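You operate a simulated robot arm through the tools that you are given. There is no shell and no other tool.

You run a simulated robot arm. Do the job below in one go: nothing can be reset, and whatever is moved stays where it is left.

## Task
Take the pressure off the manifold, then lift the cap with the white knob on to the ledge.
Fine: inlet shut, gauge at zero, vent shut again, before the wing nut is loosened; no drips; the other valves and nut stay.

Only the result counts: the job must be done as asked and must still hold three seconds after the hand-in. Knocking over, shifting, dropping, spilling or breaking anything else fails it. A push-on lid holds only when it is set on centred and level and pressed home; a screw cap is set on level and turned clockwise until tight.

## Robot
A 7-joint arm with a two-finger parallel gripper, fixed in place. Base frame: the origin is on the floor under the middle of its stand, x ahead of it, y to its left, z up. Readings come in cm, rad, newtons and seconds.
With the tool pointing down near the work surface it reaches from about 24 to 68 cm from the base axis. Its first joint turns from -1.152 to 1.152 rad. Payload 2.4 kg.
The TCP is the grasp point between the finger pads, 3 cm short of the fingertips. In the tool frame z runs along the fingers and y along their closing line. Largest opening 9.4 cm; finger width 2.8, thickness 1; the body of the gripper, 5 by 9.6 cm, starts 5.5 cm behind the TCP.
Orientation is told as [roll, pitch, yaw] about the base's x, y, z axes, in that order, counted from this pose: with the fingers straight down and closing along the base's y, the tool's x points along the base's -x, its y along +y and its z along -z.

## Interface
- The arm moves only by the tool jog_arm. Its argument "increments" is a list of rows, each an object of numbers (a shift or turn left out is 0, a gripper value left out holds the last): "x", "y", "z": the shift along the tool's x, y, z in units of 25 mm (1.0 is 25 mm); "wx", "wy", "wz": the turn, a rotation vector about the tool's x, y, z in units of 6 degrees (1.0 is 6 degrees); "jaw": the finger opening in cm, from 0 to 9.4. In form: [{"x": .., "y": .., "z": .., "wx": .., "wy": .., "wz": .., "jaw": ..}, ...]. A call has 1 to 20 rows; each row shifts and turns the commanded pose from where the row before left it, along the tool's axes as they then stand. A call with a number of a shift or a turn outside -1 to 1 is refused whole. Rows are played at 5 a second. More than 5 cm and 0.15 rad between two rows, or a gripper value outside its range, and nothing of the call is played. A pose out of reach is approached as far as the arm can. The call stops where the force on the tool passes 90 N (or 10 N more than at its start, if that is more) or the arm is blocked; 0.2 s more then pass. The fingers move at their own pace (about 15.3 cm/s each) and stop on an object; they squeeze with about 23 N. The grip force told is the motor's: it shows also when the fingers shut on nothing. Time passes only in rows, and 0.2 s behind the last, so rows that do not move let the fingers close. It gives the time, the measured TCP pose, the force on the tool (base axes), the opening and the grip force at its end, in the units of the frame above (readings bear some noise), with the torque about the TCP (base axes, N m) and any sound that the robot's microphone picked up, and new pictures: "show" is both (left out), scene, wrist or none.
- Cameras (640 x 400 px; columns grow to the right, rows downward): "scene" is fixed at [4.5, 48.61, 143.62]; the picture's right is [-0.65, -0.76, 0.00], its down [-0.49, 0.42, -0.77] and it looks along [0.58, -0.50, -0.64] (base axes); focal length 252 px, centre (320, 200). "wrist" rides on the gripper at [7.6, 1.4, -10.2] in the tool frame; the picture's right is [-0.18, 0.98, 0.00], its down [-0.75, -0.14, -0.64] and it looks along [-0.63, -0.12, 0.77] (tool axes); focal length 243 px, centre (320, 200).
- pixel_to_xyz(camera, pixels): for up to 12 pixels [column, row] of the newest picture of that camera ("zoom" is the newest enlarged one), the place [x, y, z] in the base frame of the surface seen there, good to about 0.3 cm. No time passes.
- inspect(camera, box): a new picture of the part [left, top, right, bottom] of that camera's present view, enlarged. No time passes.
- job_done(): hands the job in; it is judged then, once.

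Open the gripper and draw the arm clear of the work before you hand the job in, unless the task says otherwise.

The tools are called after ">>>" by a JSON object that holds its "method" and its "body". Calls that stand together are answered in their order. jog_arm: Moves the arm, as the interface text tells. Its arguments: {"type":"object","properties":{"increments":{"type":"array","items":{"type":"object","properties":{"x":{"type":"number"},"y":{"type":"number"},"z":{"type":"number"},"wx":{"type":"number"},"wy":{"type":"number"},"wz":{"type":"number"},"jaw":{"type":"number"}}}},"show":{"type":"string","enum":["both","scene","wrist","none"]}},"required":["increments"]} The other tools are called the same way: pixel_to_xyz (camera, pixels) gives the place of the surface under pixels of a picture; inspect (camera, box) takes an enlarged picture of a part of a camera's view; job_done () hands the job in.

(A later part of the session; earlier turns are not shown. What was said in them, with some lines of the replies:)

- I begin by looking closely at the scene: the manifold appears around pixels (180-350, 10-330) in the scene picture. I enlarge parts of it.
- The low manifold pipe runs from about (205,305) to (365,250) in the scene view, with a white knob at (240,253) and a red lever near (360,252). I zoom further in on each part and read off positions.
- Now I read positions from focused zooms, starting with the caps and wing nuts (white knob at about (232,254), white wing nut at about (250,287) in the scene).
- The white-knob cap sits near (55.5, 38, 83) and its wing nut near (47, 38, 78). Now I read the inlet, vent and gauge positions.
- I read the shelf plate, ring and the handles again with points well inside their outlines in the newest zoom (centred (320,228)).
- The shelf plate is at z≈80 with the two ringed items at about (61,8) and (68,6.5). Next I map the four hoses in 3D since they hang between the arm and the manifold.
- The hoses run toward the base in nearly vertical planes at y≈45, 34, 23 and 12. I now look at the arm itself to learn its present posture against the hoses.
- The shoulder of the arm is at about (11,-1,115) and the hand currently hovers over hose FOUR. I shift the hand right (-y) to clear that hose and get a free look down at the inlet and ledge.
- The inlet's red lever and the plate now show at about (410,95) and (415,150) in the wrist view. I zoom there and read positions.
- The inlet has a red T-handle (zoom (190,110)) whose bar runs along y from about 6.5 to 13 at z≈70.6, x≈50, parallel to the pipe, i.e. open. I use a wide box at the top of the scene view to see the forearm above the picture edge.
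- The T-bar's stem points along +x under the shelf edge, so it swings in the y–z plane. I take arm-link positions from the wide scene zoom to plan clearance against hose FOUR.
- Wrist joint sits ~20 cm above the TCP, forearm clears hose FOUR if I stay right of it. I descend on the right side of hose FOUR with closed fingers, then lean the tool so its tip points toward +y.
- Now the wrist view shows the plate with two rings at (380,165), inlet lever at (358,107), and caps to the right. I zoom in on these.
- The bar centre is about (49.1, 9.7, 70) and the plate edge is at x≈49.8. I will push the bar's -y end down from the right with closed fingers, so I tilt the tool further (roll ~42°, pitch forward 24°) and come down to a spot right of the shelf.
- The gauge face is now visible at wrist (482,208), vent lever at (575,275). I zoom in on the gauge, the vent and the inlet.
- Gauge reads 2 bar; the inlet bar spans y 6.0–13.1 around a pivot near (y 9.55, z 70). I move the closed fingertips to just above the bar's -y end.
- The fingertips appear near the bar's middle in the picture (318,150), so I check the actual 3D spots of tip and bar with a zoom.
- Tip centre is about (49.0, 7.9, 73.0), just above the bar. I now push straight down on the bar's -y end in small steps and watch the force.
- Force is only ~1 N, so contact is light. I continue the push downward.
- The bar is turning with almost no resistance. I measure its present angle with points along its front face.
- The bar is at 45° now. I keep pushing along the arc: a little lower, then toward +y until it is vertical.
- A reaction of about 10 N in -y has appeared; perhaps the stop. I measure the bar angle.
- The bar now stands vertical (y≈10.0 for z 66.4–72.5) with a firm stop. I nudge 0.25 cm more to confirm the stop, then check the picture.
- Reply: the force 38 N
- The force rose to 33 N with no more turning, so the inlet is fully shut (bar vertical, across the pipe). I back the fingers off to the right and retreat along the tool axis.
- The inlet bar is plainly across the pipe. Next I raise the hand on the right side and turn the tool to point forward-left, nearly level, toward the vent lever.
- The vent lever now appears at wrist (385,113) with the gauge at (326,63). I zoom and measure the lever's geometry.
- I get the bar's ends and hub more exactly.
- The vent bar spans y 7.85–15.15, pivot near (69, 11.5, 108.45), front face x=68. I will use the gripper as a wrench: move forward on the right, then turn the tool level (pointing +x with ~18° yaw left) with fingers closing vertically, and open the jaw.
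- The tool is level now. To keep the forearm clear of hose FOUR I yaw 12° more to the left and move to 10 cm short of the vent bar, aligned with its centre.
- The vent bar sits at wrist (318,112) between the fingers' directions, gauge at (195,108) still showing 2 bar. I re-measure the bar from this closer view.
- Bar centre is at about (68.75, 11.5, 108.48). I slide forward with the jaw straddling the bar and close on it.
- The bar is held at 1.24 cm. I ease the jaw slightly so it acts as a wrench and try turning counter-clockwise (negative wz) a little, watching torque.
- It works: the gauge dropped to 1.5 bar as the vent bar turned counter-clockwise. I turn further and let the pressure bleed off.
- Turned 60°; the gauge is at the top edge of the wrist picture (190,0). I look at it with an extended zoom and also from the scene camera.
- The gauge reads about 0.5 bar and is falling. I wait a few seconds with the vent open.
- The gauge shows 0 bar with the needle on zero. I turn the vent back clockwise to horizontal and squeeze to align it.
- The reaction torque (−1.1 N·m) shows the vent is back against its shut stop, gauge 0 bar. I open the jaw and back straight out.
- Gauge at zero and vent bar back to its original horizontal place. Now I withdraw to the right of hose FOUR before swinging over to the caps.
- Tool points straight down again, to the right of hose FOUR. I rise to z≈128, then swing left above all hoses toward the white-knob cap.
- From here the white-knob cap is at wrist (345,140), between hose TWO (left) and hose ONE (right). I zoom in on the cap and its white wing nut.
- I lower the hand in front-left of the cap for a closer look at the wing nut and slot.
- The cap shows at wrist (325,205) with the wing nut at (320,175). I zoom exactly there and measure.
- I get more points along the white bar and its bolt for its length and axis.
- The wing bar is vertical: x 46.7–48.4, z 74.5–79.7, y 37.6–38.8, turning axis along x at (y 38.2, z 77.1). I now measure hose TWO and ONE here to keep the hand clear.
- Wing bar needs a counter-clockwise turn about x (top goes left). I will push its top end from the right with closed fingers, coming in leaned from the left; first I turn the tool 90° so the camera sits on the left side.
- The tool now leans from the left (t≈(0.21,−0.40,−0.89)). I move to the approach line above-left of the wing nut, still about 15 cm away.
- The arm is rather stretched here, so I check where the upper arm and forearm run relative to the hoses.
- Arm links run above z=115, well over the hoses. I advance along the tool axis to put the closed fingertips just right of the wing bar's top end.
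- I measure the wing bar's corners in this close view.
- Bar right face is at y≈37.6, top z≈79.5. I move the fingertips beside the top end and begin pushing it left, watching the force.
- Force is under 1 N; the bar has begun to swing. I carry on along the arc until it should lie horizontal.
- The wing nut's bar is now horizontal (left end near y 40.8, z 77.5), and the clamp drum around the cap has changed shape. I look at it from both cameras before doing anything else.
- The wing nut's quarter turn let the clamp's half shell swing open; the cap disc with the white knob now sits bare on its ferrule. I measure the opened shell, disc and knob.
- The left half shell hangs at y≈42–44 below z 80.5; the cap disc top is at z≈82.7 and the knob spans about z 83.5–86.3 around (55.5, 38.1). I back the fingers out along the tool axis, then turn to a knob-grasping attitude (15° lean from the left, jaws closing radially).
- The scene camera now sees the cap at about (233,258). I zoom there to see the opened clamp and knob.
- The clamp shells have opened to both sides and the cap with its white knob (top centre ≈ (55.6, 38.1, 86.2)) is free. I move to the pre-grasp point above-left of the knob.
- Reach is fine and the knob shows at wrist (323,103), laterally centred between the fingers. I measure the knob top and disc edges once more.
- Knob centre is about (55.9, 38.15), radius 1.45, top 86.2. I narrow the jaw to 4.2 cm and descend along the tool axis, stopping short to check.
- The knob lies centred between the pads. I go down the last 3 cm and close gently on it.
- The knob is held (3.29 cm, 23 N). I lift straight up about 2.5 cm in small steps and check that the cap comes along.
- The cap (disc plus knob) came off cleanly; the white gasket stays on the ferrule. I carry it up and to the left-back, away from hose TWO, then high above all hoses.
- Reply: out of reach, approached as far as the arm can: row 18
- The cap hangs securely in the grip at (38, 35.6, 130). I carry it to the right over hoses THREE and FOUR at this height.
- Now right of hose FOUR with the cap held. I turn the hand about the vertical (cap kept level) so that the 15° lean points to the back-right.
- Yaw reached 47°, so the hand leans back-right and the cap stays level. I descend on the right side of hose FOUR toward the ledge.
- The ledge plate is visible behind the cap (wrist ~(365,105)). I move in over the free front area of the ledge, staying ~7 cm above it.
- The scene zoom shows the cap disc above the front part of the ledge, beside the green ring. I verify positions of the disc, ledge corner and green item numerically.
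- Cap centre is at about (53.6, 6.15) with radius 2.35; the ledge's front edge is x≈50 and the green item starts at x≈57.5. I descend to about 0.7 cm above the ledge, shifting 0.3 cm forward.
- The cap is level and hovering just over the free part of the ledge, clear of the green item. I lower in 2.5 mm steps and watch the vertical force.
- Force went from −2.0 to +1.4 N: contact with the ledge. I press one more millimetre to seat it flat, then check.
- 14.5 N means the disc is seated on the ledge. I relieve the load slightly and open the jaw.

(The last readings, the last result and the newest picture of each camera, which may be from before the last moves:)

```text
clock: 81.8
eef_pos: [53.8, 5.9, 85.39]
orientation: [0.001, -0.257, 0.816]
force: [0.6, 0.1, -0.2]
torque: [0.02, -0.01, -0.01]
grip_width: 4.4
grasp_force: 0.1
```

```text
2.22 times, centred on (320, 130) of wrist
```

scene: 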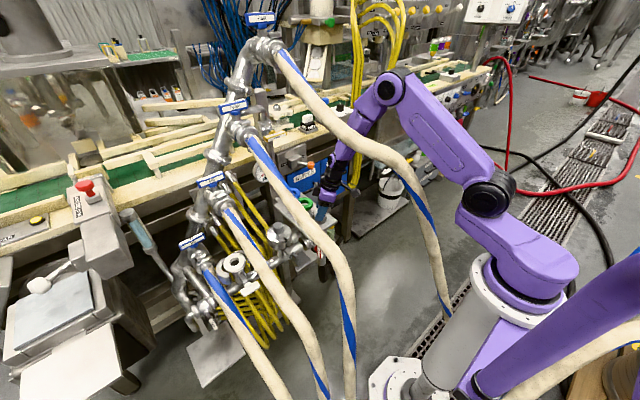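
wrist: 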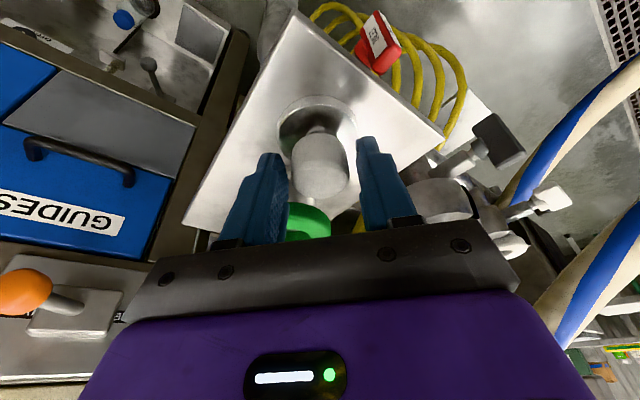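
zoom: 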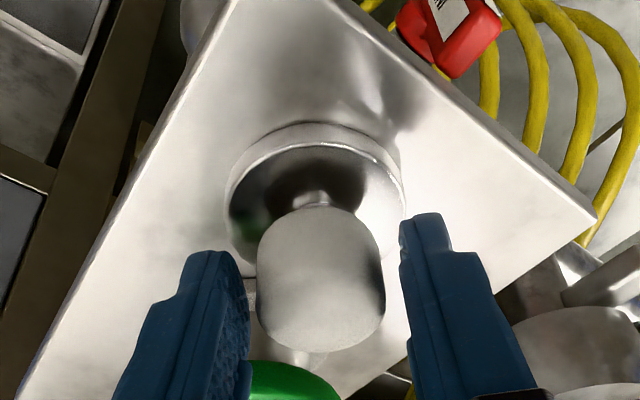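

The cap stands flat on the ledge, released, with clearance on both pads. I withdraw along the tool axis, slowly at first.

>>> {"method": "jog_arm", "body": {"increments": [{"z": -0.3}, {"z": -0.6}, {"z": -1}, {"z": -1}, {"z": -1}, {"z": -1}], "show": "both"}}

>>> {"method": "inspect", "body": {"camera": "scene", "box": [280, 180, 360, 240]}}

```text
clock: 83.2
eef_pos: [51.73, 3.58, 97.21]
orientation: [0.0, -0.257, 0.815]
force: [0.0, -0.2, 0.2]
torque: [-0.03, 0.04, 0.03]
grip_width: 4.41
grasp_force: 0.0
```

scene: 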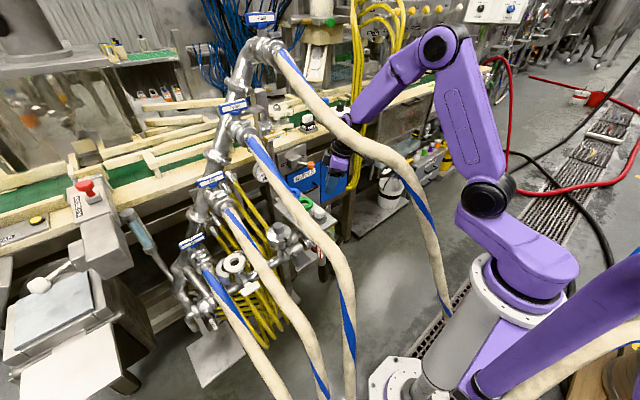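
wrist: 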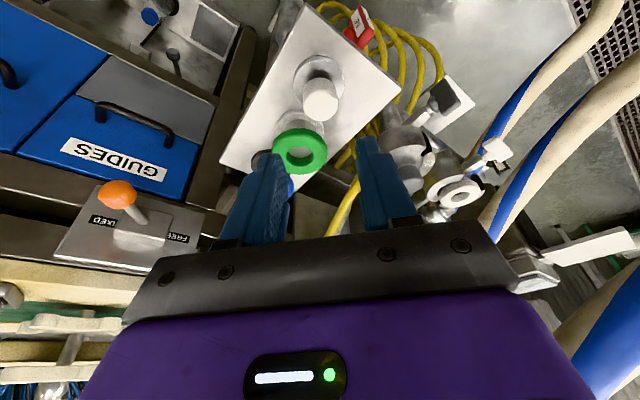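

```text
6.67 times, centred on (320, 210) of scene
```

zoom: 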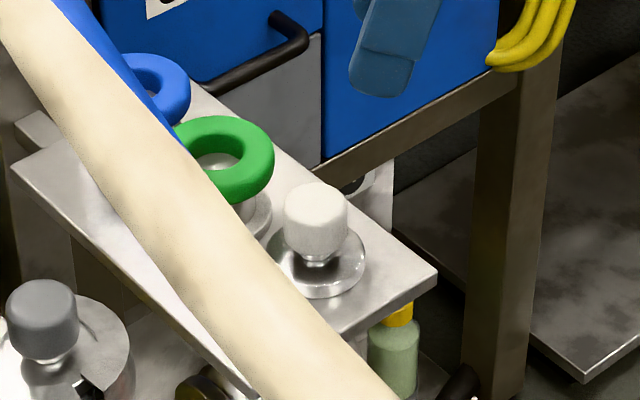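

The white-knob cap stands upright on the ledge. I draw the arm back to the right and up, clear of everything, then check the whole manifold.

>>> {"method": "jog_arm", "body": {"increments": [{"x": 0.505, "y": -0.149, "z": -0.91}, {"x": 0.505, "y": -0.149, "z": -0.91}, {"x": 0.505, "y": -0.149, "z": -0.91}, {"x": 0.505, "y": -0.149, "z": -0.91}, {"x": 0.505, "y": -0.149, "z": -0.91}, {"x": 0.505, "y": -0.149, "z": -0.91}, {"x": 0.505, "y": -0.149, "z": -0.91}, {"x": 0.505, "y": -0.149, "z": -0.91}, {}, {}, {}, {}, {}], "show": "both"}}

>>> {"method": "inspect", "body": {"camera": "scene", "box": [245, 120, 345, 190]}}

>>> {"method": "inspect", "body": {"camera": "scene", "box": [180, 220, 320, 335]}}

>>> {"method": "inspect", "body": {"camera": "wrist", "box": [260, 40, 480, 200]}}

```text
clock: 86.0
eef_pos: [43.82, -8.86, 112.31]
orientation: [-0.001, -0.256, 0.814]
force: [-0.1, -0.5, 0.8]
torque: [0.0, -0.01, 0.0]
grip_width: 4.38
grasp_force: 0.1
```

scene: 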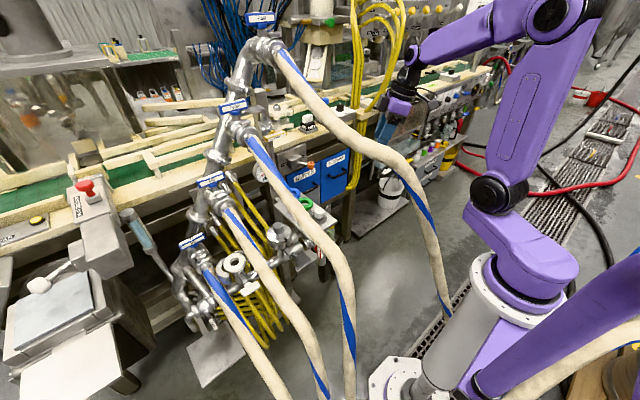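
wrist: 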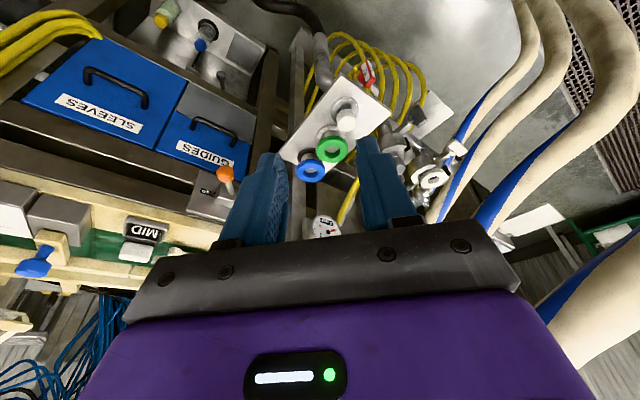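

```text
5.71 times, centred on (295, 155) of scene
```

zoom: 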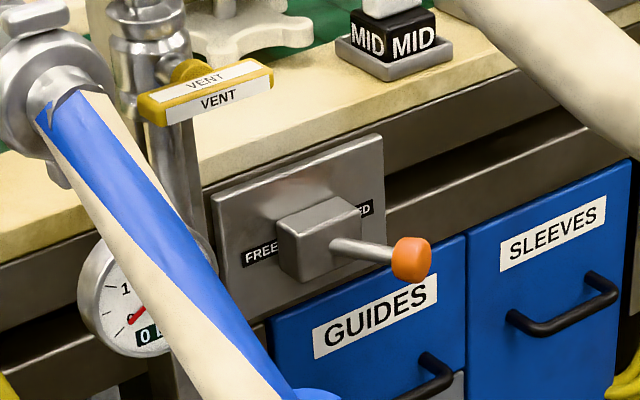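

```text
3.48 times, centred on (250, 278) of scene
```

zoom: 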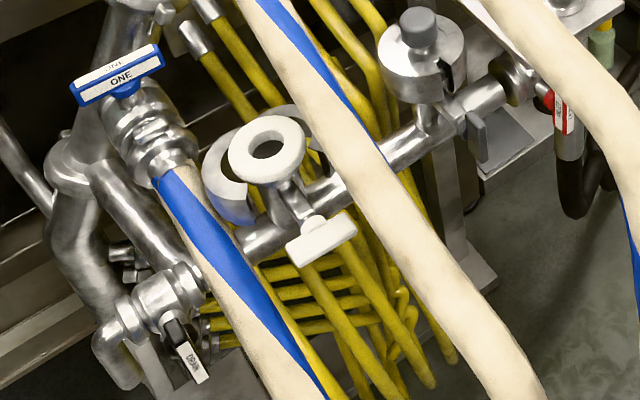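

```text
2.50 times, centred on (370, 120) of wrist
```

zoom: 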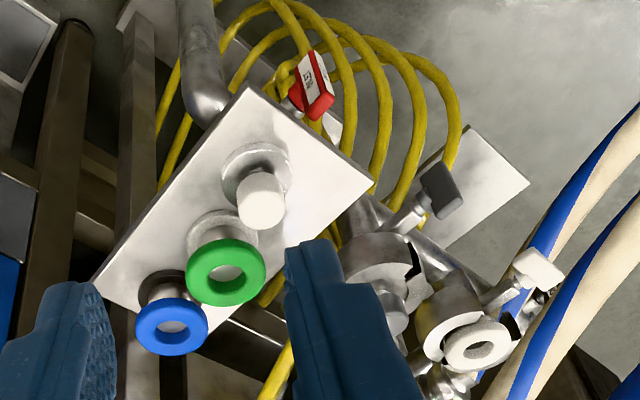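

Everything is in order: inlet across the pipe, vent bar horizontal, gauge at 0, grey nut and DRAIN untouched, cap upright on the ledge. I open the gripper fully and move a bit farther back.

>>> {"method": "jog_arm", "body": {"increments": [{"z": -1, "jaw": 9}, {"z": -1}, {"z": -1}, {"z": -1}, {}, {}], "show": "scene"}}

>>> {"method": "inspect", "body": {"camera": "scene", "box": [240, 150, 360, 270]}}

```text
clock: 87.4
eef_pos: [42.13, -10.81, 122.04]
orientation: [-0.004, -0.258, 0.816]
force: [-0.4, 0.6, 0.6]
torque: [0.01, 0.03, 0.04]
grip_width: 9.0
grasp_force: 0.0
```

scene: 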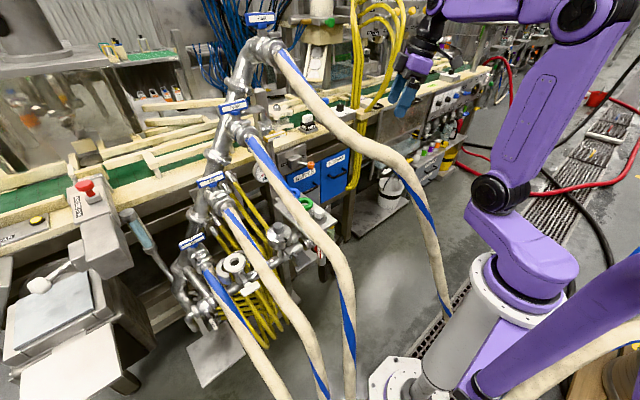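

```text
3.33 times, centred on (300, 210) of scene
```

zoom: 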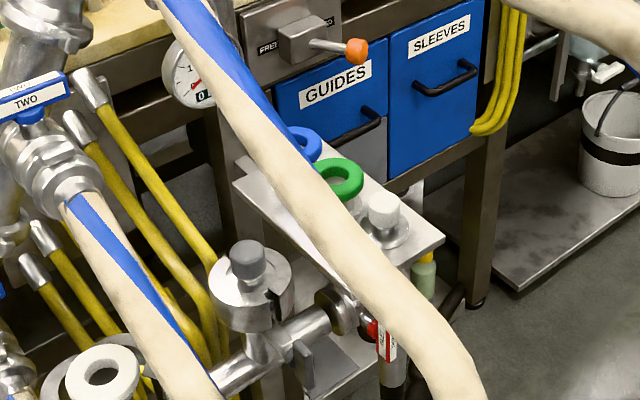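

The cap with the white knob rests upright on the ledge, the gauge reads 0, inlet and vent are shut, and the arm is clear with the gripper open. I hand the job in.

>>> {"method": "job_done", "body": {}}

```text
The job is handed in.
```

The manifold is depressurised and the cap with the white knob is standing upright on the ledge. The job is handed in; no verdict came back with the hand-in.

- **Inlet:** turned across the pipe until it met its stop at about 33 N, so it is shut.
- **Pressure:** I opened the vent and the gauge fell from 2 bar to 0. It still read 0 just before hand-in.
- **Vent:** turned back to its shut stop before I touched the wing nut.
- **Wing nut:** a quarter turn counter-clockwise on the white one let the clamp swing open. The white gasket stayed on its seat.
- **Cap:** it came off cleanly and sits flat on the front of the ledge, about 1.5 cm from the green-ringed item.
- **Other parts:** I did not touch the grey wing nut, the drain or the four hose valves. I saw no drips in the pictures, and the hoses and the other items on the ledge look unmoved.

The gripper is open and the arm is drawn back to the right, clear of the work.
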